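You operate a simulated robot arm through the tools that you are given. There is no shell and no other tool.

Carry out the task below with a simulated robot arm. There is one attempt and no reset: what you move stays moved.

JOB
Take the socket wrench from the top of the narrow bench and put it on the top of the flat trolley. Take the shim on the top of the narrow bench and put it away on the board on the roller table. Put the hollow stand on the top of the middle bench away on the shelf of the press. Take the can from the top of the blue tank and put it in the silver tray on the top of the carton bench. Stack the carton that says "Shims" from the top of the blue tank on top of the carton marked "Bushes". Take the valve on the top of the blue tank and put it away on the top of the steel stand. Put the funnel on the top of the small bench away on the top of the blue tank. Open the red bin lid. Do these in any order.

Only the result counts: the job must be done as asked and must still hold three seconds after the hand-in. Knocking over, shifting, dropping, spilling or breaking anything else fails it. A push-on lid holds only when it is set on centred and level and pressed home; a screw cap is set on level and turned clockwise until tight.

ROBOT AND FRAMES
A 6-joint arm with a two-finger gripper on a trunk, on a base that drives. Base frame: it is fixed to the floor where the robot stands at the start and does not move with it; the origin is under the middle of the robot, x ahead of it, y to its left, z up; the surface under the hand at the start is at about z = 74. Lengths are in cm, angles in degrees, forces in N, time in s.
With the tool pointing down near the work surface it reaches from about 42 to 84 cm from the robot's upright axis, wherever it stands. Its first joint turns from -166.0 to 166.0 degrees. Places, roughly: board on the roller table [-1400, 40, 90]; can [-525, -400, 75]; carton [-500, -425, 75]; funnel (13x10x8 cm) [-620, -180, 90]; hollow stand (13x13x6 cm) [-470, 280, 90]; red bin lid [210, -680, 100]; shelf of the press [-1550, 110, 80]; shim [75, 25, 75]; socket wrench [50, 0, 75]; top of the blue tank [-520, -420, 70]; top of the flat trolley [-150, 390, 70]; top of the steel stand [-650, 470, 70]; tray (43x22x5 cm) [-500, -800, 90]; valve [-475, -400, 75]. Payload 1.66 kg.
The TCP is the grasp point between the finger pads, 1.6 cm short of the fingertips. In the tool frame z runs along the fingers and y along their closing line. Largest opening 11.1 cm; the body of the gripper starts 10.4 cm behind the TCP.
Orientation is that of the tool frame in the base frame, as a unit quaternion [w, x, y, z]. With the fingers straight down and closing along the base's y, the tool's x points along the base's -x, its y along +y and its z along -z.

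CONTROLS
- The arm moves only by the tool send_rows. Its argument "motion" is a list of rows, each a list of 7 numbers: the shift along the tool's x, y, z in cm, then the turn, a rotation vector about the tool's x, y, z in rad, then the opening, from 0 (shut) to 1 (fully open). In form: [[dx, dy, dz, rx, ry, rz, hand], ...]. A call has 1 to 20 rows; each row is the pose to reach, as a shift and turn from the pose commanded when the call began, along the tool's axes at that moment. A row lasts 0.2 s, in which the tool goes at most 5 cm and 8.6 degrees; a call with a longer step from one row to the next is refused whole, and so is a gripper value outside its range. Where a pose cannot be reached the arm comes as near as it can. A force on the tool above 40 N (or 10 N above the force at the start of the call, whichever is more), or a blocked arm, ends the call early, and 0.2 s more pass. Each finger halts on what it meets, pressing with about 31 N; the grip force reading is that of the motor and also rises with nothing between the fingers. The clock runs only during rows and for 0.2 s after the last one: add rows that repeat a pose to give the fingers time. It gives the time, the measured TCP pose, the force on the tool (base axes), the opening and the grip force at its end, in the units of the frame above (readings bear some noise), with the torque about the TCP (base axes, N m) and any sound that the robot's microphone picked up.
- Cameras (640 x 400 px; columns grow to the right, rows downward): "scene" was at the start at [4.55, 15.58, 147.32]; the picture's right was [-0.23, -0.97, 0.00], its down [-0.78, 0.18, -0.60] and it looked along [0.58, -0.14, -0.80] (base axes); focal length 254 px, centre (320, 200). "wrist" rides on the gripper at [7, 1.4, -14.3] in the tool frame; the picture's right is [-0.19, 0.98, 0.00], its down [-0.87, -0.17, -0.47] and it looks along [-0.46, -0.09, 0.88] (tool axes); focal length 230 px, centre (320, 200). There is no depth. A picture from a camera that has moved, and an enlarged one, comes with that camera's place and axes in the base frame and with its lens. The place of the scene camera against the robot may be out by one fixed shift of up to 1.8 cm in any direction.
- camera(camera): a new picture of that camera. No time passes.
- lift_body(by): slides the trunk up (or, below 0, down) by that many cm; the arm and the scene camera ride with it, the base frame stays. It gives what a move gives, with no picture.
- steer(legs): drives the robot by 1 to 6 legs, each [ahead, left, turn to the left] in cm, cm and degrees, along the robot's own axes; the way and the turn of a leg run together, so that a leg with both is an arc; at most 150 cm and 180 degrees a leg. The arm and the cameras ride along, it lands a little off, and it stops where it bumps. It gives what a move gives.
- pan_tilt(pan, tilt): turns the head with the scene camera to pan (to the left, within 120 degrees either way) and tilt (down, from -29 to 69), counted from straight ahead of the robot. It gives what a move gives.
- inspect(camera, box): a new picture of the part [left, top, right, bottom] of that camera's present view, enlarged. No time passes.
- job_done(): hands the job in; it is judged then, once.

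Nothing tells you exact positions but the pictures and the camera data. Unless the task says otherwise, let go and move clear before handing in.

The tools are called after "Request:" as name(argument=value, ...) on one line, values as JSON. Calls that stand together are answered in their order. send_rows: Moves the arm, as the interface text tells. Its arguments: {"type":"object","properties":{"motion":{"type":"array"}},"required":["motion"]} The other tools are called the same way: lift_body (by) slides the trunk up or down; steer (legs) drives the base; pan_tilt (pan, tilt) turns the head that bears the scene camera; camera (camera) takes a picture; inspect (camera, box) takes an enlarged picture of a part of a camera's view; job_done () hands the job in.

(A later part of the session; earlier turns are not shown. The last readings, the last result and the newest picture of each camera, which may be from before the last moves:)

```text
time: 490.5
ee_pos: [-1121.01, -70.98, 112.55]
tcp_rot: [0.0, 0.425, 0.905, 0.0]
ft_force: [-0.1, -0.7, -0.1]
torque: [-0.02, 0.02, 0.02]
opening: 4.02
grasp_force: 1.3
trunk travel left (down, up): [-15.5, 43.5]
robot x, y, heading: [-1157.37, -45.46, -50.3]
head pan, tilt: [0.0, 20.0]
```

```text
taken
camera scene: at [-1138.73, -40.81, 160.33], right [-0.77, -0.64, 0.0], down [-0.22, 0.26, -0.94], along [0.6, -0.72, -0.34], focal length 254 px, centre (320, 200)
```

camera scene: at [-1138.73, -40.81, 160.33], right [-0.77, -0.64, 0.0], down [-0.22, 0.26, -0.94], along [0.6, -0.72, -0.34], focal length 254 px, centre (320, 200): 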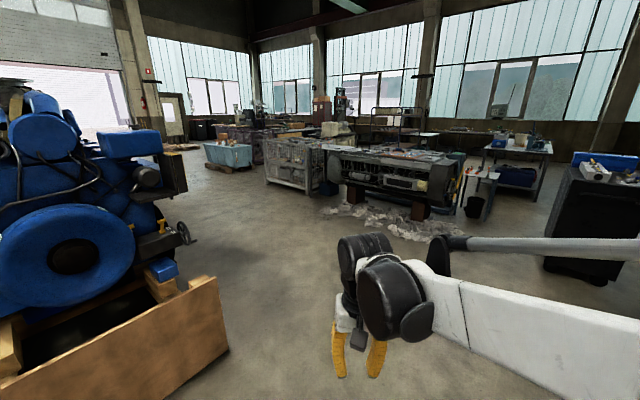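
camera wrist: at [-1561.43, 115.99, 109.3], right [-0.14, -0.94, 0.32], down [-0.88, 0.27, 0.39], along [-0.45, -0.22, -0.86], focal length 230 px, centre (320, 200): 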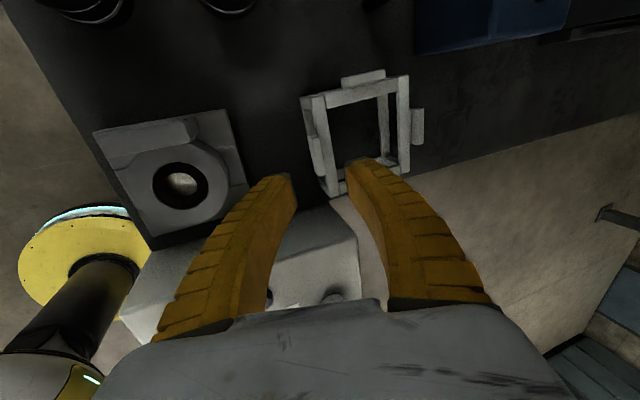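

The light-blue tank is visible ahead-left at about (−550, −412), with a clear lane between the engine and the cage. I'll follow it.

Request:
steer(legs=[[150, 0, 0], [110, 0, 0], [0, 0, 40]])

Request:
camera(camera="scene")

```text
time: 505.2
ee_pos: [-946.94, -247.08, 112.52]
tcp_rot: [0.0, 0.1, 0.995, 0.001]
ft_force: [-0.4, 0.4, -0.6]
torque: [0.02, 0.0, -0.03]
opening: 4.02
grasp_force: 1.2
trunk travel left (down, up): [-15.5, 43.5]
robot x, y, heading: [-991.51, -250.18, -11.5]
head pan, tilt: [0.0, 20.0]
```

```text
taken
camera scene: at [-981.04, -234.64, 160.33], right [-0.2, -0.98, 0.0], down [-0.34, 0.07, -0.94], along [0.92, -0.19, -0.34], focal length 254 px, centre (320, 200)
```

scene: 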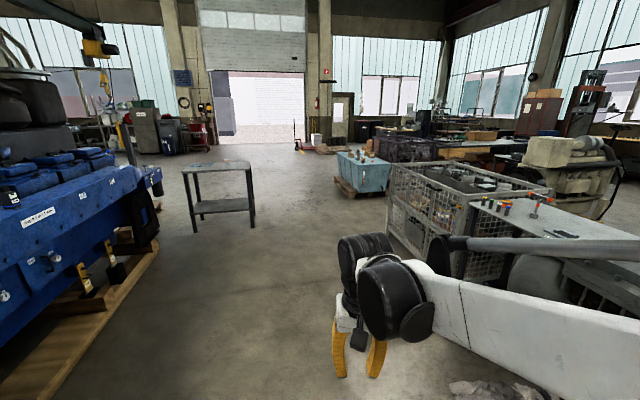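

Request:
steer(legs=[[150, 0, 2], [150, 0, 0], [110, 0, 0]])

Request:
pan_tilt(pan=-40, tilt=30)

Request:
camera(camera="scene")

Request:
pan_tilt(pan=60, tilt=30)

Request:
camera(camera="scene")

```text
time: 524.8
ee_pos: [-548.41, -331.5, 112.53]
tcp_rot: [0.0, 0.102, 0.995, 0.0]
ft_force: [-0.7, 0.0, -0.9]
torque: [-0.01, 0.01, 0.0]
opening: 4.04
grasp_force: 1.7
trunk travel left (down, up): [-15.5, 43.5]
robot x, y, heading: [-592.58, -334.53, -11.6]
head pan, tilt: [0.0, 20.0]
```

```text
time: 525.8
ee_pos: [-548.37, -331.64, 112.48]
tcp_rot: [0.0, 0.102, 0.995, 0.001]
ft_force: [0.2, 0.0, -0.4]
torque: [0.0, 0.0, 0.0]
opening: 4.03
grasp_force: 1.8
trunk travel left (down, up): [-15.5, 43.5]
robot x, y, heading: [-592.62, -333.81, -11.9]
head pan, tilt: [-40.0, 30.0]
```

```text
taken
camera scene: at [-585.88, -324.22, 158.73], right [-0.78, -0.62, 0.0], down [-0.31, 0.39, -0.87], along [0.54, -0.68, -0.5], focal length 254 px, centre (320, 200)
```

scene: 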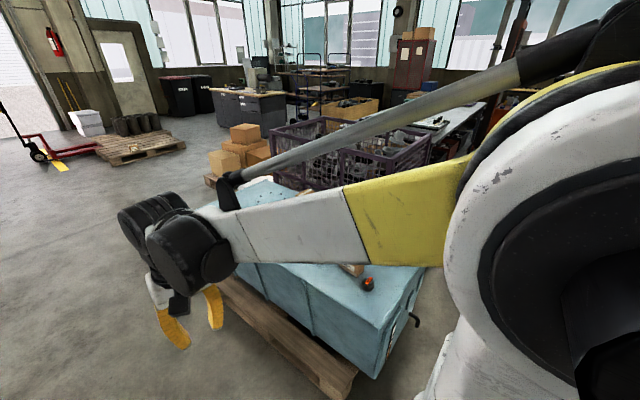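

```text
time: 527.6
ee_pos: [-548.32, -331.62, 112.52]
tcp_rot: [0.0, 0.102, 0.995, 0.0]
ft_force: [-0.5, -0.9, -0.7]
torque: [-0.03, 0.02, 0.02]
opening: 4.01
grasp_force: 2.1
trunk travel left (down, up): [-15.5, 43.5]
robot x, y, heading: [-592.56, -334.33, -11.8]
head pan, tilt: [60.0, 30.0]
```

```text
taken
camera scene: at [-585.48, -310.38, 158.72], right [0.75, -0.67, 0.0], down [-0.33, -0.37, -0.87], along [0.58, 0.65, -0.5], focal length 254 px, centre (320, 200)
```

scene: 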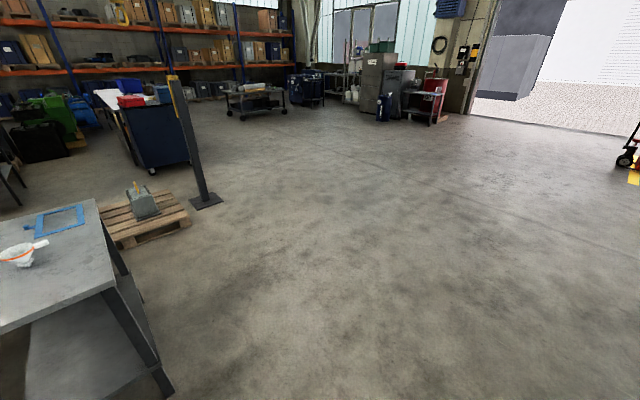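

The tank is to my right and the small bench with the funnel is to my left. I'll line up in front of the tank's long side and look at its top.

Request:
steer(legs=[[66, 38, 0], [0, 0, -75]])

Request:
pan_tilt(pan=0, tilt=35)

Request:
camera(camera="scene")

```text
time: 534.9
ee_pos: [-506.35, -353.25, 112.47]
tcp_rot: [0.001, 0.686, 0.728, 0.0]
ft_force: [0.0, -0.5, -0.6]
torque: [0.0, 0.03, 0.04]
opening: 4.02
grasp_force: 1.9
trunk travel left (down, up): [-15.5, 43.5]
robot x, y, heading: [-520.6, -310.95, -86.6]
head pan, tilt: [60.0, 30.0]
```

```text
time: 536.2
ee_pos: [-506.42, -353.19, 112.53]
tcp_rot: [0.0, 0.686, 0.728, 0.0]
ft_force: [-0.3, 0.5, 0.1]
torque: [0.0, 0.03, 0.0]
opening: 4.05
grasp_force: 1.6
trunk travel left (down, up): [-15.5, 43.5]
robot x, y, heading: [-520.63, -311.01, -86.6]
head pan, tilt: [0.0, 35.0]
```

```text
taken
camera scene: at [-501.86, -318.55, 157.95], right [-1.0, -0.06, 0.0], down [-0.03, 0.57, -0.82], along [0.05, -0.82, -0.57], focal length 254 px, centre (320, 200)
```

scene: 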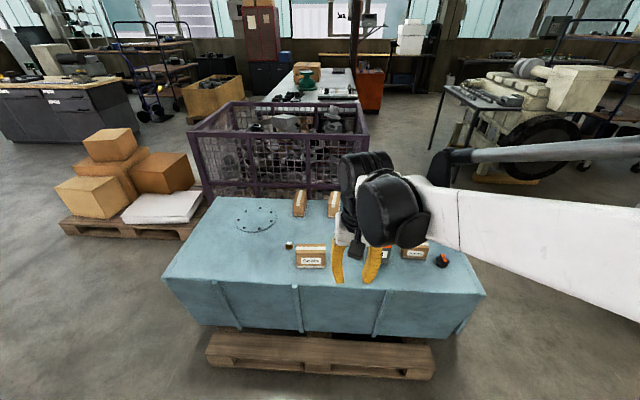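

Request:
inspect(camera="scene", box=[220, 180, 350, 290])

Request:
inspect(camera="scene", box=[340, 200, 500, 300])

Request:
camera(camera="wrist")

```text
3.64 times, centred on (285, 235) of scene
camera zoom: at [-501.86, -318.55, 157.95], right [-1.0, -0.06, 0.0], down [-0.03, 0.57, -0.82], along [0.05, -0.82, -0.57], focal length 923 px, centre (447, 73)
```

zoom: 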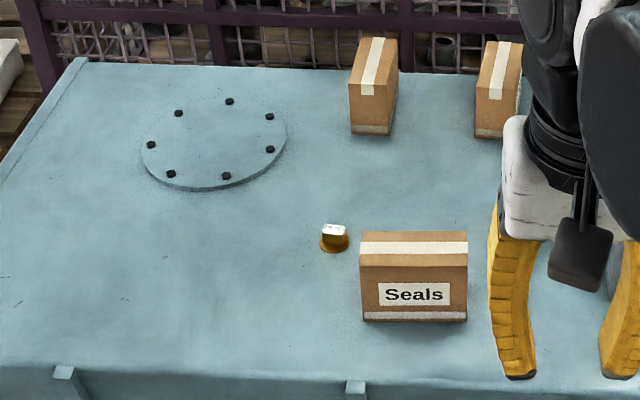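

```text
4.00 times, centred on (420, 250) of scene
camera zoom: at [-501.86, -318.55, 157.95], right [-1.0, -0.06, 0.0], down [-0.03, 0.57, -0.82], along [0.05, -0.82, -0.57], focal length 1015 px, centre (-80, 0)
```

zoom: 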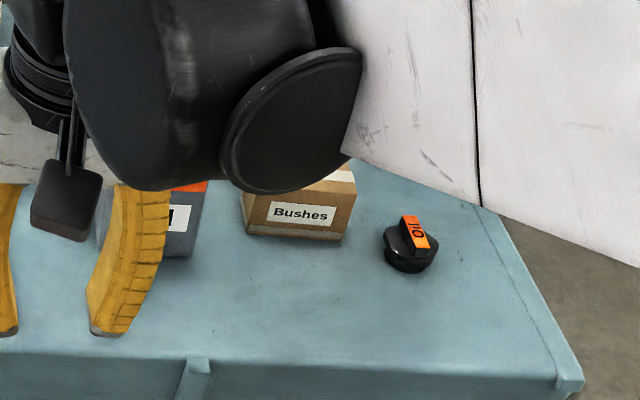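

```text
taken
camera wrist: at [-505.46, -346.19, 126.86], right [0.99, -0.13, 0.0], down [-0.12, -0.87, 0.47], along [-0.06, -0.47, -0.88], focal length 230 px, centre (320, 200)
```

wrist: 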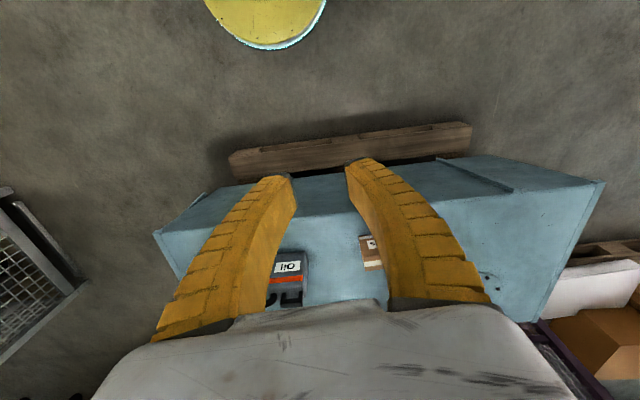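

I can read "Seals" and "Bushes", and I see an "Oil" can at about (−526, −398), the valve with a tag at (−482, −403) and two end-on cartons at the back near y≈−428. The "Shims" carton should be the one near (−502, −427). I'll move closer and verify it.

Request:
steer(legs=[[30, 0, -3.4]])

Request:
send_rows(motion=[[-4, 0, 0, 0, 0, 0, 0.6], [-8, 0, 0, 0, 0, 0, 1], [-12, 0, 0, 0, 0, 0, 1], [-16, 0, 0, 0, 0, 0, 1], [-20, 0, 0, 0, 0, 0, 1], [-24, 0, 0, 0, 0, 0, 1], [-28, 0, 0, 0, 0, 0, 1], [-32, 0, 0, 0, 0, 0, 1], [-32, 0, 0, 0, 0, 0, 1]])

Request:
camera(camera="wrist")

Request:
camera(camera="scene")

```text
time: 538.2
ee_pos: [-508.02, -384.08, 112.51]
tcp_rot: [0.0, 0.707, 0.707, -0.001]
ft_force: [0.7, 0.0, -0.3]
torque: [0.02, 0.0, -0.02]
opening: 4.05
grasp_force: 2.0
trunk travel left (down, up): [-15.5, 43.5]
robot x, y, heading: [-519.74, -340.98, -89.9]
head pan, tilt: [0.0, 35.0]
```

```text
time: 540.2
ee_pos: [-508.0, -416.1, 112.59]
tcp_rot: [0.0, 0.708, 0.706, -0.001]
ft_force: [-1.0, 0.0, 0.0]
torque: [-0.03, 0.02, 0.0]
opening: 11.1
grasp_force: 0.0
trunk travel left (down, up): [-15.5, 43.5]
robot x, y, heading: [-519.7, -341.45, -89.9]
head pan, tilt: [0.0, 35.0]
```

```text
taken
camera wrist: at [-506.67, -409.13, 126.92], right [0.98, -0.19, 0.0], down [-0.17, -0.87, 0.47], along [-0.09, -0.46, -0.88], focal length 230 px, centre (320, 200)
```

wrist: 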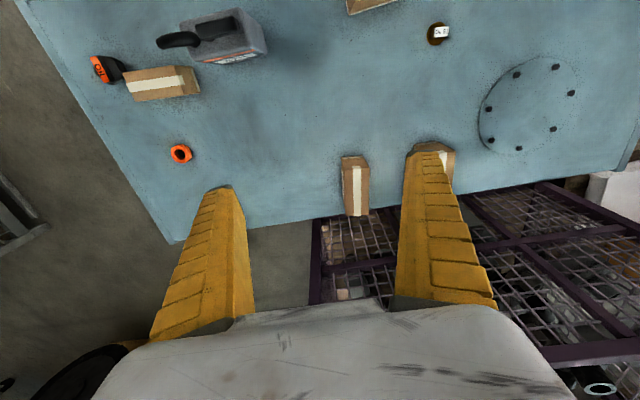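

```text
taken
camera scene: at [-501.36, -349.71, 157.95], right [-1.0, 0.0, 0.0], down [0.0, 0.57, -0.82], along [0.0, -0.82, -0.57], focal length 254 px, centre (320, 200)
```

scene: 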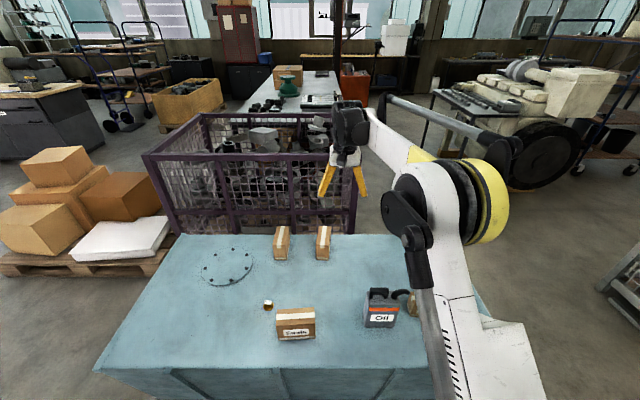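

Request:
inspect(camera="scene", box=[260, 210, 350, 280])

Request:
inspect(camera="wrist", box=[70, 10, 290, 180])

Request:
inspect(camera="wrist", box=[320, 120, 480, 240])

```text
5.71 times, centred on (305, 245) of scene
camera zoom: at [-501.36, -349.71, 157.95], right [-1.0, 0.0, 0.0], down [0.0, 0.57, -0.82], along [0.0, -0.82, -0.57], focal length 1450 px, centre (406, -57)
```

zoom: 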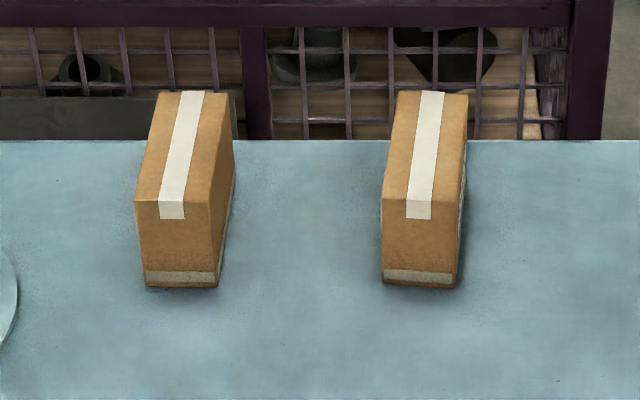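

```text
2.35 times, centred on (180, 95) of wrist
camera zoom: at [-506.67, -409.13, 126.92], right [0.98, -0.19, 0.0], down [-0.17, -0.87, 0.47], along [-0.09, -0.46, -0.88], focal length 541 px, centre (649, 447)
```

zoom: 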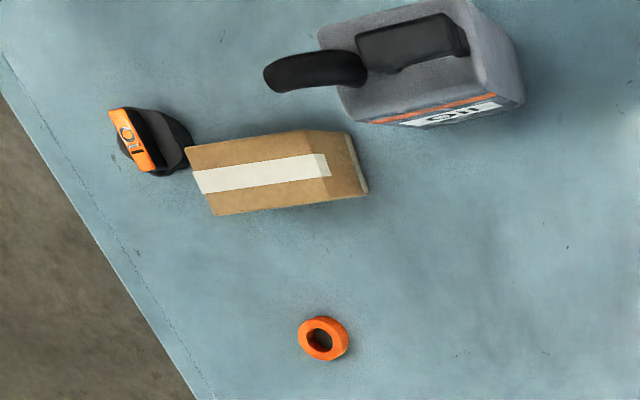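

```text
3.33 times, centred on (400, 180) of wrist
camera zoom: at [-506.67, -409.13, 126.92], right [0.98, -0.19, 0.0], down [-0.17, -0.87, 0.47], along [-0.09, -0.46, -0.88], focal length 767 px, centre (53, 267)
```

zoom: 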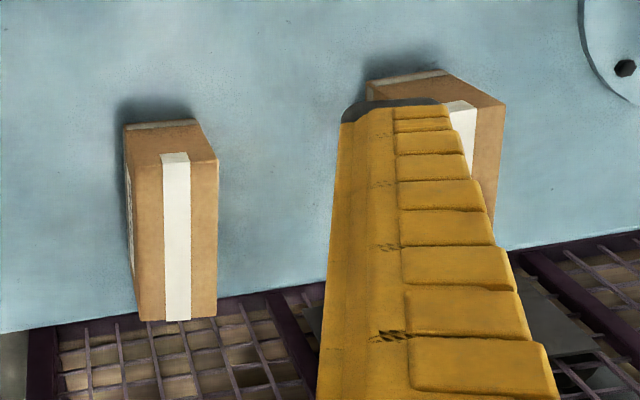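

Request:
inspect(camera="scene", box=[285, 222, 300, 252])

Request:
inspect(camera="scene", box=[318, 222, 338, 252])

Request:
inspect(camera="wrist", box=[335, 145, 375, 225])

```text
13.33 times, centred on (292, 237) of scene
camera zoom: at [-501.36, -349.71, 157.95], right [-1.0, 0.0, 0.0], down [0.0, 0.57, -0.82], along [0.0, -0.82, -0.57], focal length 3384 px, centre (687, -293)
```

zoom: 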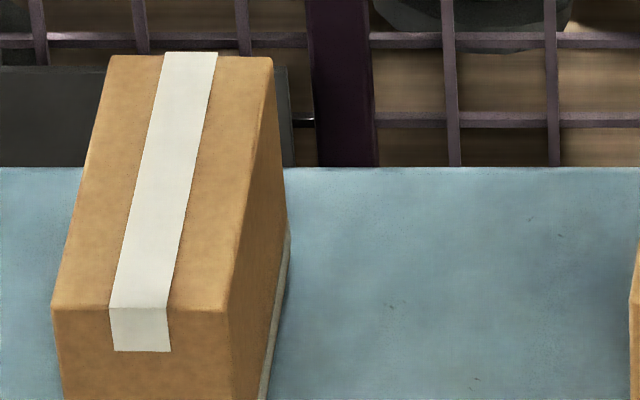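

```text
13.33 times, centred on (328, 237) of scene
camera zoom: at [-501.36, -349.71, 157.95], right [-1.0, 0.0, 0.0], down [0.0, 0.57, -0.82], along [0.0, -0.82, -0.57], focal length 3384 px, centre (213, -293)
```

zoom: 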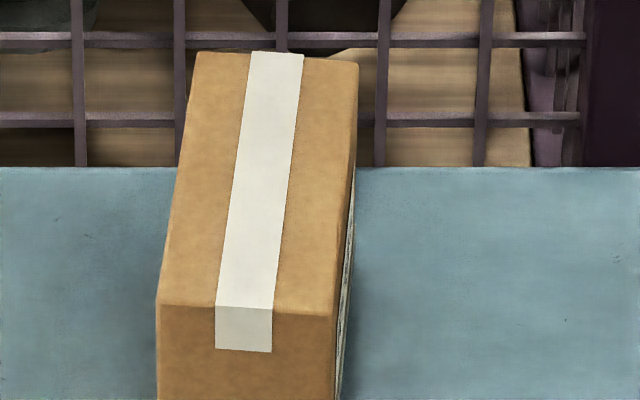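

```text
5.00 times, centred on (355, 185) of wrist
camera zoom: at [-506.67, -409.13, 126.92], right [0.98, -0.19, 0.0], down [-0.17, -0.87, 0.47], along [-0.09, -0.46, -0.88], focal length 1150 px, centre (145, 275)
```

zoom: 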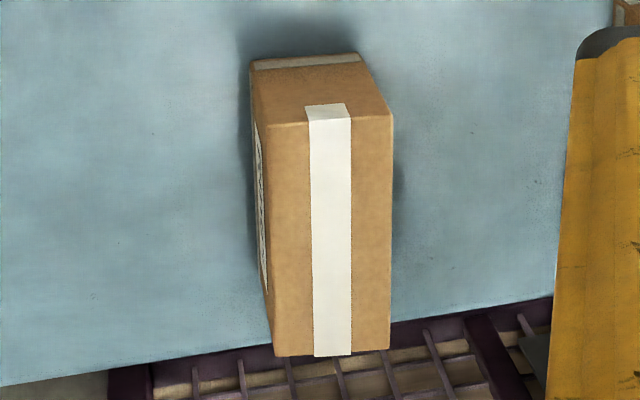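

Request:
send_rows(motion=[[2, -4.5, 0, 0, 0, 0, 0.5], [4, -9, 0, 0, 0, 0, 0.3], [6, -13, 2, 0, 0, 0, 0.3], [8, -17, 4, 0, 0, 0, 0.3], [9, -21, 6, 0, 0, 0, 0.3], [9, -24, 8, 0, 0, 0, 0.3], [9, -26, 11, 0, 0, 0, 0.3], [9, -26, 11, 0, 0, 0, 0.3]])

Request:
camera(camera="wrist")

```text
time: 542.0
ee_pos: [-534.09, -407.25, 101.66]
tcp_rot: [0.0, 0.707, 0.707, 0.0]
ft_force: [-0.1, 0.2, 0.8]
torque: [0.01, 0.0, 0.02]
opening: 3.58
grasp_force: 1.7
trunk travel left (down, up): [-15.5, 43.5]
robot x, y, heading: [-519.54, -340.84, -89.7]
head pan, tilt: [0.0, 35.0]
```

```text
taken
camera wrist: at [-532.78, -400.21, 115.99], right [0.98, -0.19, 0.0], down [-0.17, -0.87, 0.47], along [-0.09, -0.46, -0.88], focal length 230 px, centre (320, 200)
```

wrist: 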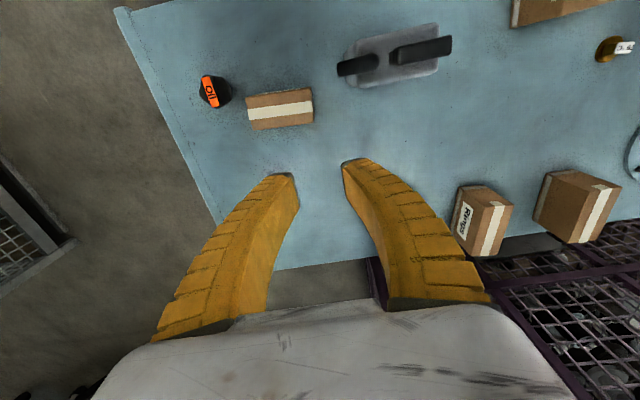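

The carton at (−502, −427) says "Rings", so "Shims" is probably the one at (−483, −427). I'll shift to the +x side to read its far label.

Request:
send_rows(motion=[[2, 4, -3, 0, 0, 0, 0.3], [4, 8, -6, 0, 0, 0, 0.3], [6, 12, -9, 0, 0, 0, 0.3], [8, 16, -11, 0, 0, 0, 0.3], [12, 18, -11, 0, 0, 0, 0.3], [16, 20, -11, 0, 0, 0, 0.3], [20, 22, -11, 0, 0, 0, 0.3]])

Request:
steer(legs=[[0, 68, 0]])

Request:
pan_tilt(pan=-25, tilt=45)

Request:
camera(camera="scene")

```text
refused: row 1 steps farther than a row can; nothing moved
```

```text
time: 545.8
ee_pos: [-464.47, -407.05, 101.72]
tcp_rot: [-0.001, 0.704, 0.711, -0.001]
ft_force: [-0.1, 0.4, -0.3]
torque: [0.01, 0.02, -0.03]
opening: 3.59
grasp_force: 2.3
trunk travel left (down, up): [-15.5, 43.5]
robot x, y, heading: [-451.12, -340.89, -89.6]
head pan, tilt: [0.0, 35.0]
```

```text
time: 546.7
ee_pos: [-464.48, -407.0, 101.61]
tcp_rot: [0.0, 0.703, 0.711, 0.0]
ft_force: [-0.8, 0.2, -0.1]
torque: [-0.01, -0.04, 0.0]
opening: 3.6
grasp_force: 1.6
trunk travel left (down, up): [-15.5, 43.5]
robot x, y, heading: [-450.72, -340.95, -89.6]
head pan, tilt: [-25.0, 45.0]
```

```text
taken
camera scene: at [-435.89, -347.76, 156.47], right [-0.91, 0.41, 0.0], down [0.29, 0.64, -0.71], along [-0.29, -0.64, -0.71], focal length 254 px, centre (320, 200)
```

scene: 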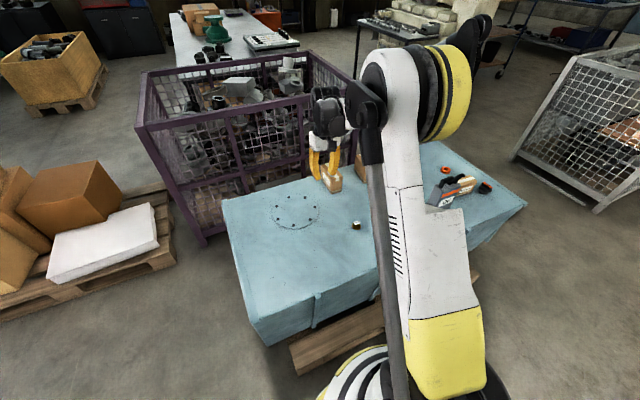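

Request:
inspect(camera="scene", box=[300, 140, 380, 210])

Request:
camera(camera="wrist")

```text
5.71 times, centred on (340, 175) of scene
camera zoom: at [-435.89, -347.76, 156.47], right [-0.91, 0.41, 0.0], down [0.29, 0.64, -0.71], along [-0.29, -0.64, -0.71], focal length 1450 px, centre (206, 343)
```

zoom: 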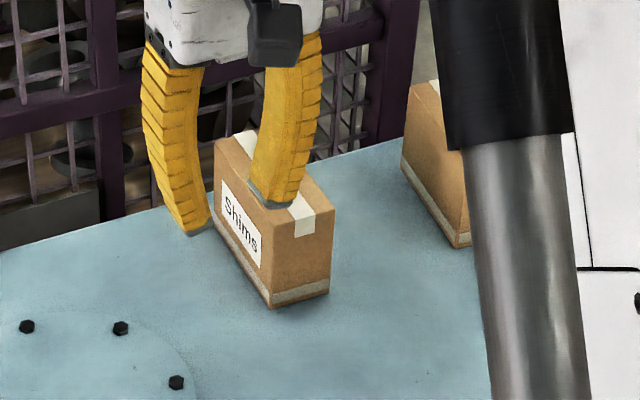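

```text
taken
camera wrist: at [-463.23, -400.01, 116.02], right [0.98, -0.18, 0.0], down [-0.16, -0.87, 0.47], along [-0.09, -0.46, -0.88], focal length 230 px, centre (320, 200)
```

wrist: 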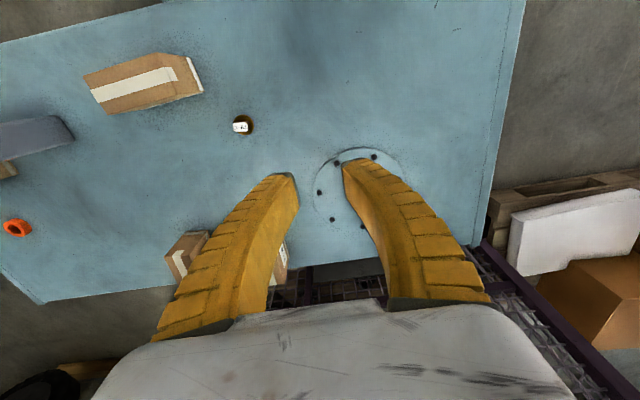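

Confirmed: the carton at (−483, −427) says "Shims". I'll line up so both it and the "Bushes" carton are in reach.

Request:
steer(legs=[[0, -40, 0], [4, 0, -0.4]])

Request:
camera(camera="wrist")

Request:
camera(camera="scene")

```text
time: 549.7
ee_pos: [-504.0, -411.58, 101.65]
tcp_rot: [0.0, 0.705, 0.709, 0.0]
ft_force: [0.9, -0.2, 0.5]
torque: [0.02, 0.0, 0.01]
opening: 3.57
grasp_force: 2.4
trunk travel left (down, up): [-15.5, 43.5]
robot x, y, heading: [-490.12, -345.42, -89.6]
head pan, tilt: [-25.0, 45.0]
```

```text
taken
camera wrist: at [-502.76, -404.51, 115.97], right [0.98, -0.18, 0.0], down [-0.16, -0.87, 0.47], along [-0.09, -0.46, -0.88], focal length 230 px, centre (320, 200)
```

wrist: 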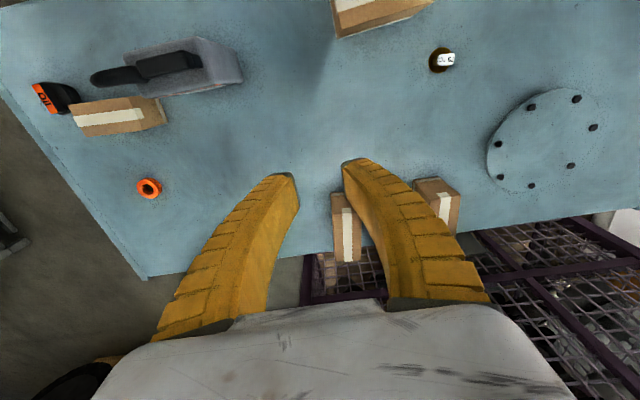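

```text
taken
camera scene: at [-475.27, -352.37, 156.46], right [-0.91, 0.42, 0.0], down [0.29, 0.64, -0.71], along [-0.29, -0.64, -0.71], focal length 254 px, centre (320, 200)
```

scene: 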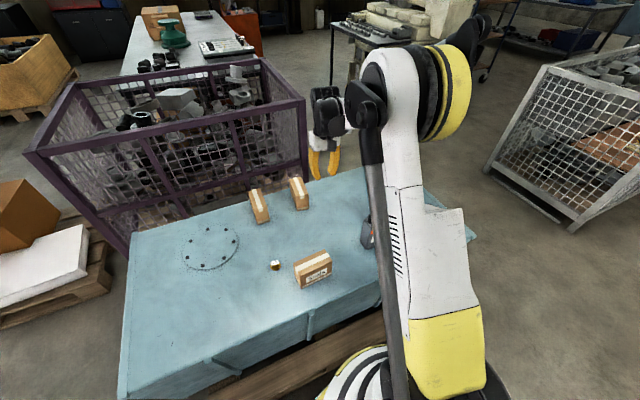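

Request:
send_rows(motion=[[-1.6, 4.4, 0, 0, 0, 0, 0.5], [-3.2, 8.8, 0, 0, 0, 0, 0.7], [-4.8, 13.2, 0, 0, 0, 0, 0.9], [-6.4, 17.6, 0, 0, 0, 0, 1], [-8, 21.5, 0, 0, 0, 0, 1], [-8, 21.5, 0, 0, 0, 0, 1]])

Request:
camera(camera="wrist")

```text
time: 551.1
ee_pos: [-482.53, -419.1, 101.64]
tcp_rot: [0.0, 0.705, 0.71, -0.001]
ft_force: [0.6, 0.1, 0.1]
torque: [0.02, -0.02, 0.01]
opening: 11.08
grasp_force: 0.1
trunk travel left (down, up): [-15.5, 43.5]
robot x, y, heading: [-489.98, -345.41, -89.3]
head pan, tilt: [-25.0, 45.0]
```

```text
taken
camera wrist: at [-481.31, -412.02, 115.99], right [0.98, -0.18, 0.0], down [-0.16, -0.87, 0.47], along [-0.09, -0.46, -0.88], focal length 230 px, centre (320, 200)
```

wrist: 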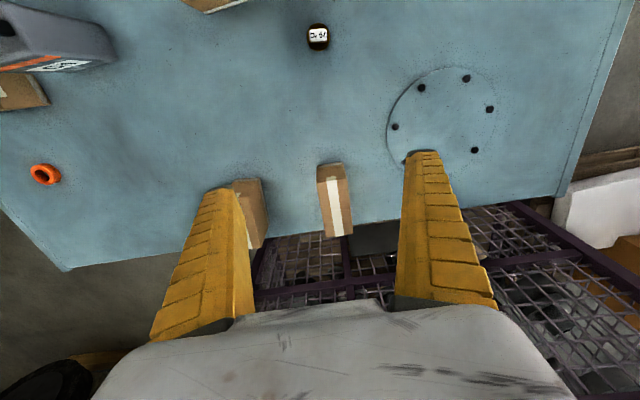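

Request:
inspect(camera="wrist", box=[230, 140, 410, 260])

```text
3.33 times, centred on (320, 200) of wrist
camera zoom: at [-481.31, -412.02, 115.99], right [0.98, -0.18, 0.0], down [-0.16, -0.87, 0.47], along [-0.09, -0.46, -0.88], focal length 767 px, centre (320, 200)
```

zoom: 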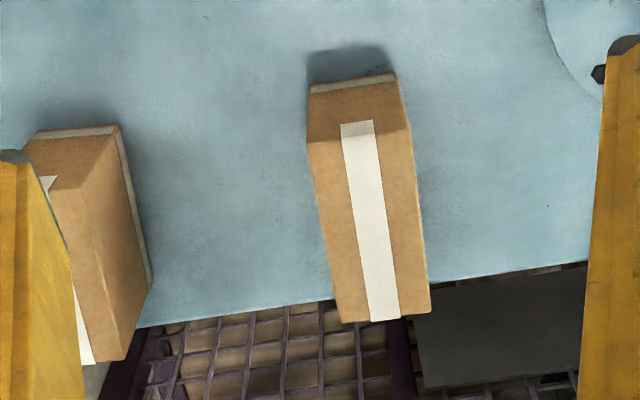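

Request:
pan_tilt(pan=-5, tilt=69)

Request:
camera(camera="scene")

```text
time: 551.9
ee_pos: [-482.72, -418.97, 101.82]
tcp_rot: [0.0, 0.705, 0.709, -0.001]
ft_force: [0.3, 0.0, 0.6]
torque: [0.01, -0.02, -0.02]
opening: 11.09
grasp_force: 0.0
trunk travel left (down, up): [-15.5, 43.5]
robot x, y, heading: [-490.12, -345.44, -89.3]
head pan, tilt: [-5.0, 68.8]
```

```text
taken
camera scene: at [-472.34, -350.45, 153.58], right [-1.0, 0.08, 0.0], down [0.07, 0.93, -0.36], along [-0.03, -0.36, -0.93], focal length 254 px, centre (320, 200)
```

scene: 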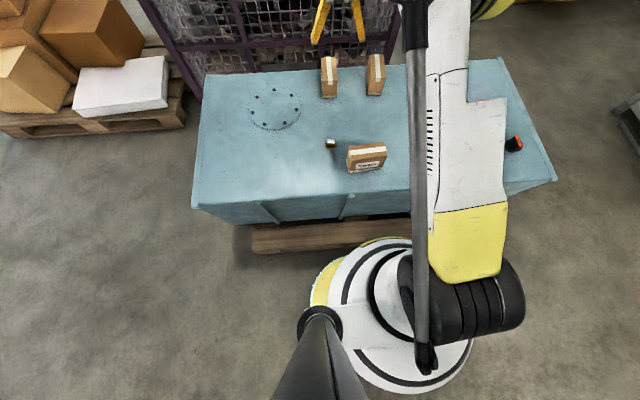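

The Shims carton's centre is at about (−482.5, −434.3), 5.6 cm wide in x, and beyond a vertical reach from here. I'll tilt the tool 25° forward about the closing axis and approach from above along the finger direction.

Request:
send_rows(motion=[[-1.5, 0, 2, 0, -0.07, 0, 0.9], [-3, 0, 4.5, 0, -0.14, 0, 0.8], [-4.5, 0, 7, 0, -0.21, 0, 0.75], [-6, 0.1, 9.5, 0, -0.28, 0, 0.75], [-7.5, 0.1, 12, 0, -0.35, 0, 0.75], [-9, 0.1, 14.5, 0, -0.42, 0, 0.75], [-9.9, 0.1, 16.1, 0, -0.436, 0, 0.75], [-9.9, 0.1, 16.1, 0, -0.436, 0, 0.75]])

Request:
camera(camera="wrist")

Request:
inspect(camera="scene", box=[250, 0, 450, 180])

```text
time: 553.7
ee_pos: [-482.16, -429.24, 85.58]
tcp_rot: [0.153, 0.688, 0.693, -0.153]
ft_force: [0.9, 0.0, -0.4]
torque: [-0.03, 0.02, 0.01]
opening: 8.45
grasp_force: 0.7
trunk travel left (down, up): [-15.5, 43.5]
robot x, y, heading: [-490.39, -344.94, -89.5]
head pan, tilt: [-5.0, 68.8]
```

```text
taken
camera wrist: at [-480.96, -416.74, 95.64], right [0.98, -0.16, 0.08], down [-0.16, -0.59, 0.79], along [-0.08, -0.79, -0.6], focal length 230 px, centre (320, 200)
```

wrist: 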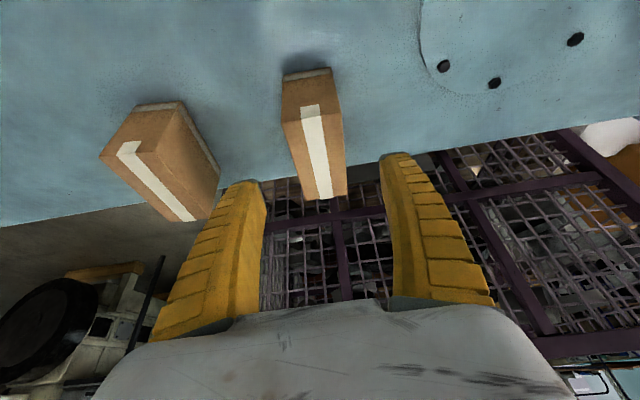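

```text
2.22 times, centred on (350, 90) of scene
camera zoom: at [-472.34, -350.45, 153.58], right [-1.0, 0.08, 0.0], down [0.07, 0.93, -0.36], along [-0.03, -0.36, -0.93], focal length 564 px, centre (253, 444)
```

zoom: 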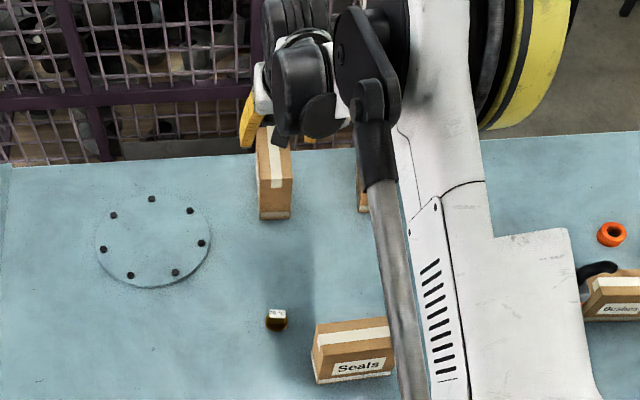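

Request:
send_rows(motion=[[0, 0, 3.5, 0, 0, 0, 0.75], [0, 0, 7, 0, 0, 0, 0.75], [0, 0, 10, 0, 0, 0, 0.75], [0, 0, 11.7, 0, 0, 0, 0.75], [0, 0, 11.7, 0, 0, 0, 0.75]])

Request:
camera(camera="wrist")

Request:
inspect(camera="scene", box=[250, 0, 450, 180])

```text
time: 554.9
ee_pos: [-482.49, -432.86, 75.96]
tcp_rot: [0.154, 0.687, 0.693, -0.152]
ft_force: [0.5, -0.2, -0.7]
torque: [-0.01, -0.02, 0.02]
opening: 8.47
grasp_force: 1.0
out of reach, approached as far as the arm can: row 4, 5
trunk travel left (down, up): [-15.5, 43.5]
robot x, y, heading: [-490.16, -345.75, -89.6]
head pan, tilt: [-5.0, 68.8]
```

```text
taken
camera wrist: at [-481.22, -420.53, 86.05], right [0.98, -0.16, 0.08], down [-0.16, -0.59, 0.79], along [-0.08, -0.79, -0.6], focal length 230 px, centre (320, 200)
```

wrist: 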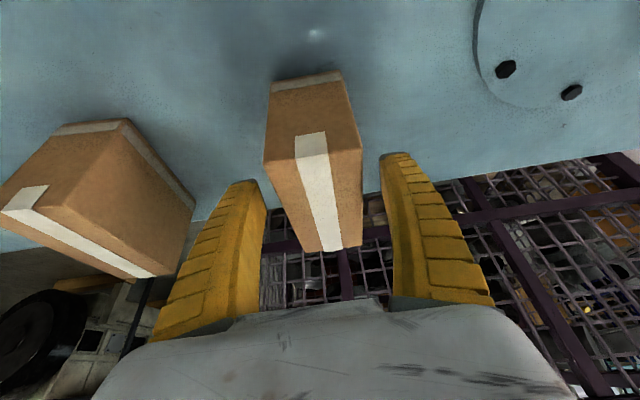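

```text
2.22 times, centred on (350, 90) of scene
camera zoom: at [-472.34, -350.43, 153.58], right [-1.0, 0.08, 0.0], down [0.07, 0.93, -0.36], along [-0.03, -0.36, -0.93], focal length 564 px, centre (253, 444)
```

zoom: 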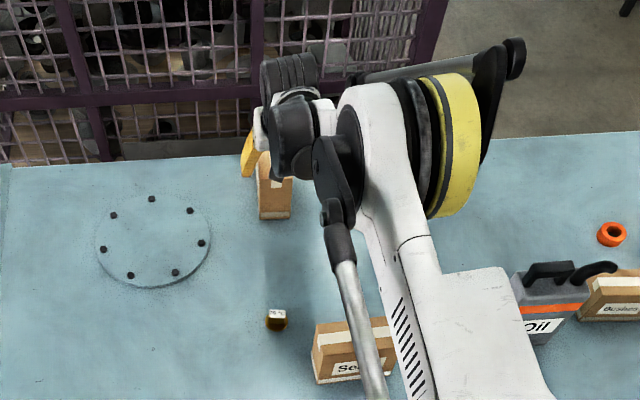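

The hand is around the carton and slightly short of the planned depth. I'll lower the trunk 1.3 cm and close.

Request:
lift_body(by=-1.3)

Request:
send_rows(motion=[[0, 0, 0, 0, 0, 0, 0.55], [0, 0, 0, 0, 0, 0, 0.4], [0, 0, 0, 0, 0, 0, 0.25], [0, 0, 0, 0, 0, 0, 0.25], [0, 0, 0, 0, 0, 0, 0.25]])

Request:
camera(camera="wrist")

```text
time: 555.5
ee_pos: [-482.35, -433.0, 74.72]
tcp_rot: [0.154, 0.688, 0.693, -0.152]
ft_force: [-0.1, 0.1, -0.1]
torque: [0.02, -0.01, 0.01]
opening: 8.44
grasp_force: 1.2
trunk travel left (down, up): [-14.2, 44.8]
robot x, y, heading: [-490.44, -345.4, -89.6]
head pan, tilt: [-5.0, 68.8]
```

```text
time: 556.8
ee_pos: [-482.39, -432.87, 74.67]
tcp_rot: [0.155, 0.687, 0.693, -0.153]
ft_force: [0.7, 0.5, 4.2]
torque: [0.03, 0.05, -0.1]
opening: 5.8
grasp_force: 30.4
trunk travel left (down, up): [-14.2, 44.8]
robot x, y, heading: [-490.62, -345.45, -89.5]
head pan, tilt: [-5.0, 68.8]
```

```text
taken
camera wrist: at [-481.21, -420.51, 84.78], right [0.98, -0.16, 0.08], down [-0.16, -0.59, 0.79], along [-0.08, -0.79, -0.6], focal length 230 px, centre (320, 200)
```

wrist: 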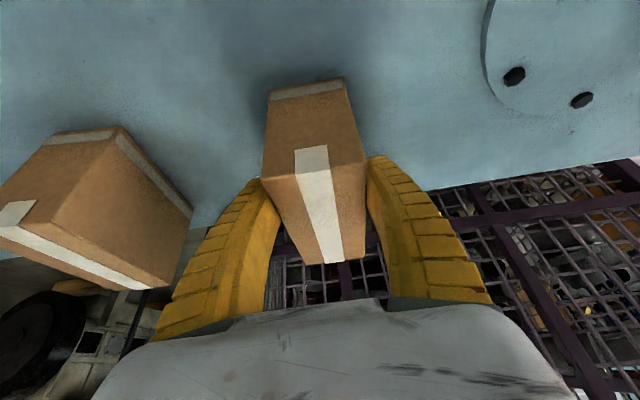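

The carton is gripped at 5.8 cm. I'll lift with the trunk.

Request:
lift_body(by=16)

Request:
camera(camera="wrist")

Request:
camera(camera="scene")

```text
time: 558.6
ee_pos: [-482.49, -432.99, 90.62]
tcp_rot: [0.153, 0.688, 0.693, -0.153]
ft_force: [0.0, -0.4, -2.7]
torque: [0.1, -0.02, -0.02]
opening: 5.77
grasp_force: 31.0
trunk travel left (down, up): [-30.2, 28.8]
robot x, y, heading: [-490.78, -345.14, -89.8]
head pan, tilt: [-5.0, 68.8]
```

```text
taken
camera wrist: at [-481.21, -420.56, 100.71], right [0.98, -0.16, 0.08], down [-0.16, -0.59, 0.79], along [-0.08, -0.79, -0.6], focal length 230 px, centre (320, 200)
```

wrist: 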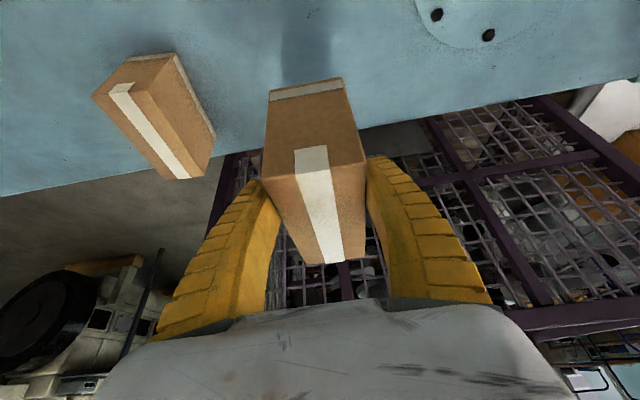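

```text
taken
camera scene: at [-472.33, -350.5, 168.26], right [-1.0, 0.08, 0.0], down [0.07, 0.93, -0.36], along [-0.03, -0.36, -0.93], focal length 254 px, centre (320, 200)
```

scene: 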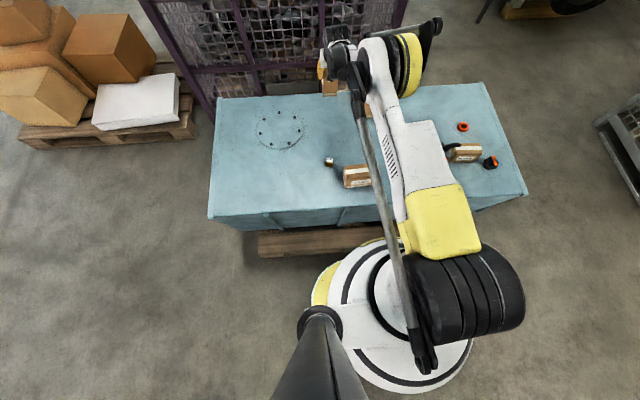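

The Shims carton is up with no slip. I'll pull it back and up, then yaw it 90° so its long side matches the Bushes carton, keeping the 25° tool tilt so it stays level.

Request:
send_rows(motion=[[2.35, 0, -3.85, 0, 0, 0, 0.2], [4.7, 0, -7.7, 0, 0, 0, 0.2], [7, 0.05, -11.6, 0, 0, 0, 0.2], [9.38, 0.08, -15.4, 0, 0, 0, 0.2], [10.1, -2.6, -15.9, 0.0553, 0.0002, 0.1187, 0.2], [10.8, -5.3, -16.3, 0.1106, 0.0004, 0.2374, 0.2], [11.6, -8.0, -16.8, 0.166, 0.0006, 0.3562, 0.2], [12.3, -10.7, -17.25, 0.2213, 0.0008, 0.4749, 0.2], [13.0, -13.4, -17.7, 0.2766, 0.001, 0.5936, 0.2], [13.7, -16.1, -18.2, 0.3319, 0.0012, 0.7124, 0.2], [14.5, -18.8, -18.6, 0.3872, 0.0014, 0.8311, 0.2], [15.2, -21.5, -19.1, 0.4425, 0.0016, 0.9498, 0.2], [15.9, -24.2, -19.6, 0.4979, 0.0018, 1.0685, 0.2], [16.65, -26.9, -20.0, 0.5532, 0.002, 1.1872, 0.2], [17.4, -29.6, -20.5, 0.6085, 0.0022, 1.306, 0.2], [18.1, -32.35, -20.96, 0.6638, 0.0024, 1.4247, 0.2], [18.1, -32.35, -20.96, 0.6638, 0.0024, 1.4247, 0.2]])

Request:
camera(camera="wrist")

Request:
camera(camera="scene")

```text
time: 562.2
ee_pos: [-515.02, -407.88, 102.2]
tcp_rot: [0.0, 0.976, 0.002, -0.217]
ft_force: [0.9, 0.3, -2.0]
torque: [-0.01, -0.06, -0.03]
opening: 5.74
grasp_force: 30.5
trunk travel left (down, up): [-30.2, 28.8]
robot x, y, heading: [-490.34, -345.4, -89.4]
head pan, tilt: [-5.0, 68.8]
```

```text
taken
camera wrist: at [-502.77, -409.11, 112.21], right [-0.17, -0.98, 0.08], down [-0.59, 0.16, 0.79], along [-0.79, 0.09, -0.6], focal length 230 px, centre (320, 200)
```

wrist: 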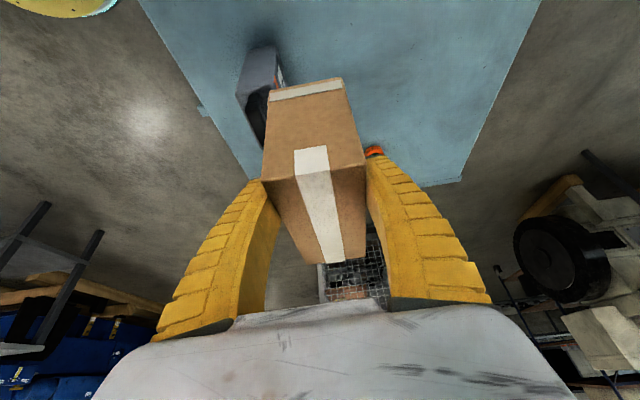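

```text
taken
camera scene: at [-472.3, -350.46, 168.27], right [-1.0, 0.08, 0.0], down [0.07, 0.93, -0.36], along [-0.03, -0.36, -0.93], focal length 254 px, centre (320, 200)
```

scene: 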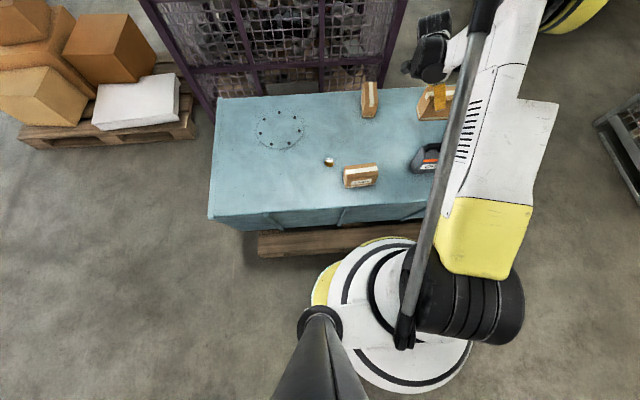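

I'll shift the robot right so the scene camera gets a clear line to the Bushes carton, with the held carton well above everything.

Request:
steer(legs=[[0, -62, 0]])

Request:
pan_tilt(pan=5, tilt=50)

Request:
camera(camera="scene")

Request:
camera(camera="wrist")

```text
time: 565.7
ee_pos: [-577.72, -408.54, 102.12]
tcp_rot: [0.001, 0.976, 0.005, -0.216]
ft_force: [-0.2, 0.3, -2.6]
torque: [0.01, -0.09, -0.02]
opening: 5.75
grasp_force: 31.4
trunk travel left (down, up): [-30.2, 28.8]
robot x, y, heading: [-553.0, -345.81, -89.6]
head pan, tilt: [-5.0, 68.8]
```

```text
time: 566.5
ee_pos: [-577.91, -408.47, 102.12]
tcp_rot: [0.001, 0.976, 0.005, -0.216]
ft_force: [0.0, -0.8, -3.3]
torque: [-0.02, -0.04, -0.01]
opening: 5.76
grasp_force: 31.4
trunk travel left (down, up): [-30.2, 28.8]
robot x, y, heading: [-553.34, -345.92, -89.2]
head pan, tilt: [5.0, 50.0]
```

```text
taken
camera scene: at [-533.99, -353.1, 170.47], right [-1.0, -0.1, 0.0], down [-0.07, 0.76, -0.64], along [0.06, -0.64, -0.77], focal length 254 px, centre (320, 200)
```

scene: 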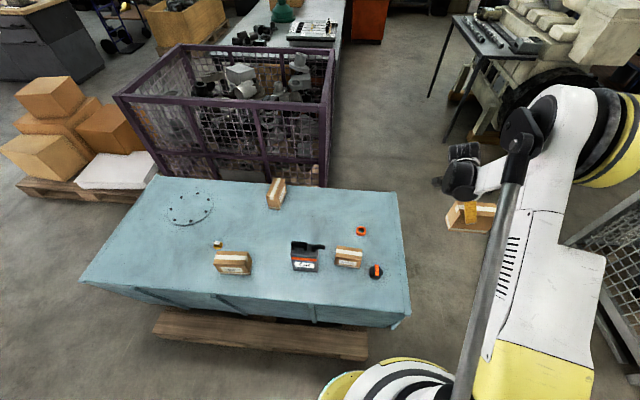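

```text
taken
camera wrist: at [-565.43, -409.73, 112.2], right [-0.16, -0.98, 0.08], down [-0.59, 0.16, 0.79], along [-0.79, 0.08, -0.6], focal length 230 px, centre (320, 200)
```

wrist: 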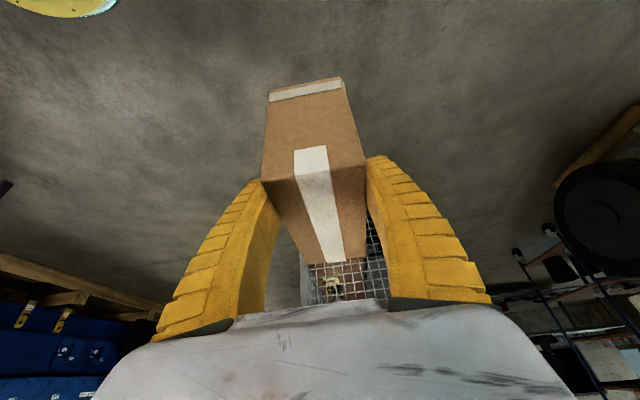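

Request:
inspect(camera="scene", box=[280, 220, 400, 290])

Request:
inspect(camera="scene", box=[200, 230, 260, 280])

```text
5.33 times, centred on (340, 255) of scene
camera zoom: at [-533.99, -353.1, 170.47], right [-1.0, -0.1, 0.0], down [-0.07, 0.76, -0.64], along [0.06, -0.64, -0.77], focal length 1353 px, centre (213, -93)
```

zoom: 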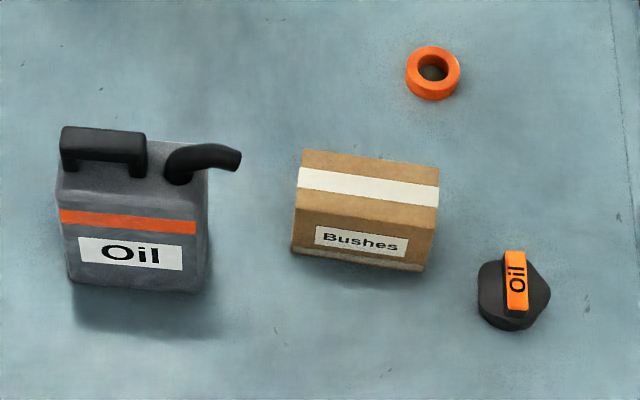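

```text
8.00 times, centred on (230, 255) of scene
camera zoom: at [-533.99, -353.1, 170.47], right [-1.0, -0.1, 0.0], down [-0.07, 0.76, -0.64], along [0.06, -0.64, -0.77], focal length 2030 px, centre (1040, -240)
```

zoom: 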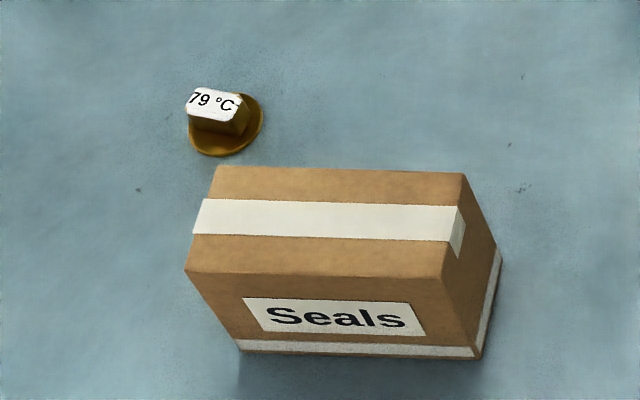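

The valve is the small "79 °C" thermostat, and the can is the "Oil" jerrycan right beside Bushes. To keep my wrist camera away from the can, I'll yaw the held carton by 180° out here so the wrist ends up on the far (−x) side.

Request:
send_rows(motion=[[0, 0, 0, -0.0602, 0, -0.1293, 0.2], [0, 0, 0, -0.1204, 0, -0.2585, 0.2], [0, 0, 0, -0.1806, 0, -0.3878, 0.2], [0, 0, 0, -0.2408, 0, -0.517, 0.2], [0, 0, 0, -0.301, 0, -0.6463, 0.2], [0, 0, 0, -0.3612, 0, -0.7756, 0.2], [0, 0, 0, -0.4214, 0, -0.9048, 0.2], [0, 0, 0, -0.4816, 0, -1.0341, 0.2], [0, 0, 0, -0.5418, 0, -1.1633, 0.2], [0, 0, 0, -0.602, 0, -1.2926, 0.2], [0, 0, 0, -0.6623, 0, -1.4219, 0.2], [0, 0, 0, -0.7225, 0, -1.5511, 0.2], [0, 0, 0, -0.7827, 0, -1.6804, 0.2], [0, 0, 0, -0.8429, 0, -1.8096, 0.2], [0, 0, 0, -0.9031, 0, -1.9389, 0.2], [0, 0, 0, -0.9633, 0, -2.0682, 0.2], [0, 0, 0, -1.0235, 0, -2.1974, 0.2], [0, 0, 0, -1.0837, 0, -2.3267, 0.2], [0, 0, 0, -1.1439, 0, -2.4559, 0.2], [0, 0, 0, -1.2041, 0, -2.5852, 0.2]])

```text
time: 570.7
ee_pos: [-577.65, -408.47, 102.12]
tcp_rot: [0.214, 0.135, 0.967, -0.029]
ft_force: [0.7, 0.0, -2.9]
torque: [0.05, 0.05, 0.0]
opening: 5.77
grasp_force: 30.9
trunk travel left (down, up): [-30.2, 28.8]
robot x, y, heading: [-553.23, -345.92, -89.4]
head pan, tilt: [5.0, 50.0]
```

Request:
send_rows(motion=[[0, 0, 0, -0.0456, 0, -0.098, 0.2], [0, 0, 0, -0.0912, 0, -0.1959, 0.2], [0, 0, 0, -0.0912, 0, -0.1959, 0.2]])

Request:
camera(camera="wrist")

Request:
camera(camera="scene")

```text
time: 571.5
ee_pos: [-577.64, -408.43, 102.1]
tcp_rot: [0.216, 0.03, 0.976, -0.006]
ft_force: [-0.7, -0.3, -2.1]
torque: [0.0, 0.06, -0.01]
opening: 5.77
grasp_force: 31.3
trunk travel left (down, up): [-30.2, 28.8]
robot x, y, heading: [-553.77, -345.67, -89.5]
head pan, tilt: [5.0, 50.0]
```

```text
taken
camera wrist: at [-589.99, -406.35, 112.2], right [0.23, 0.97, 0.08], down [0.57, -0.2, 0.79], along [0.79, -0.14, -0.6], focal length 230 px, centre (320, 200)
```

wrist: 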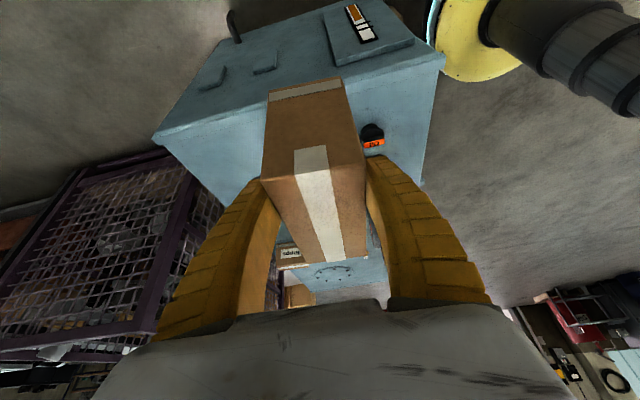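

```text
taken
camera scene: at [-533.98, -353.09, 170.47], right [-1.0, -0.1, 0.0], down [-0.07, 0.76, -0.64], along [0.06, -0.64, -0.77], focal length 254 px, centre (320, 200)
```

scene: 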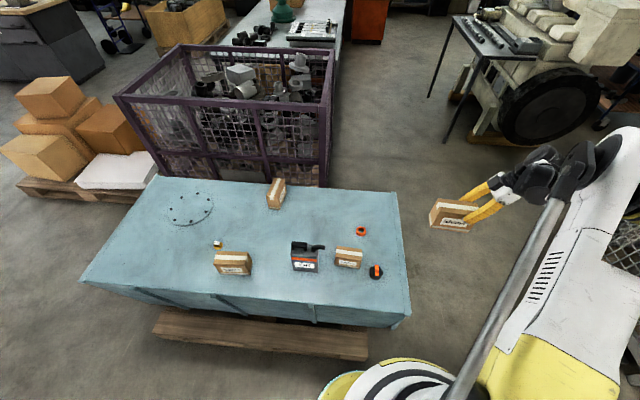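

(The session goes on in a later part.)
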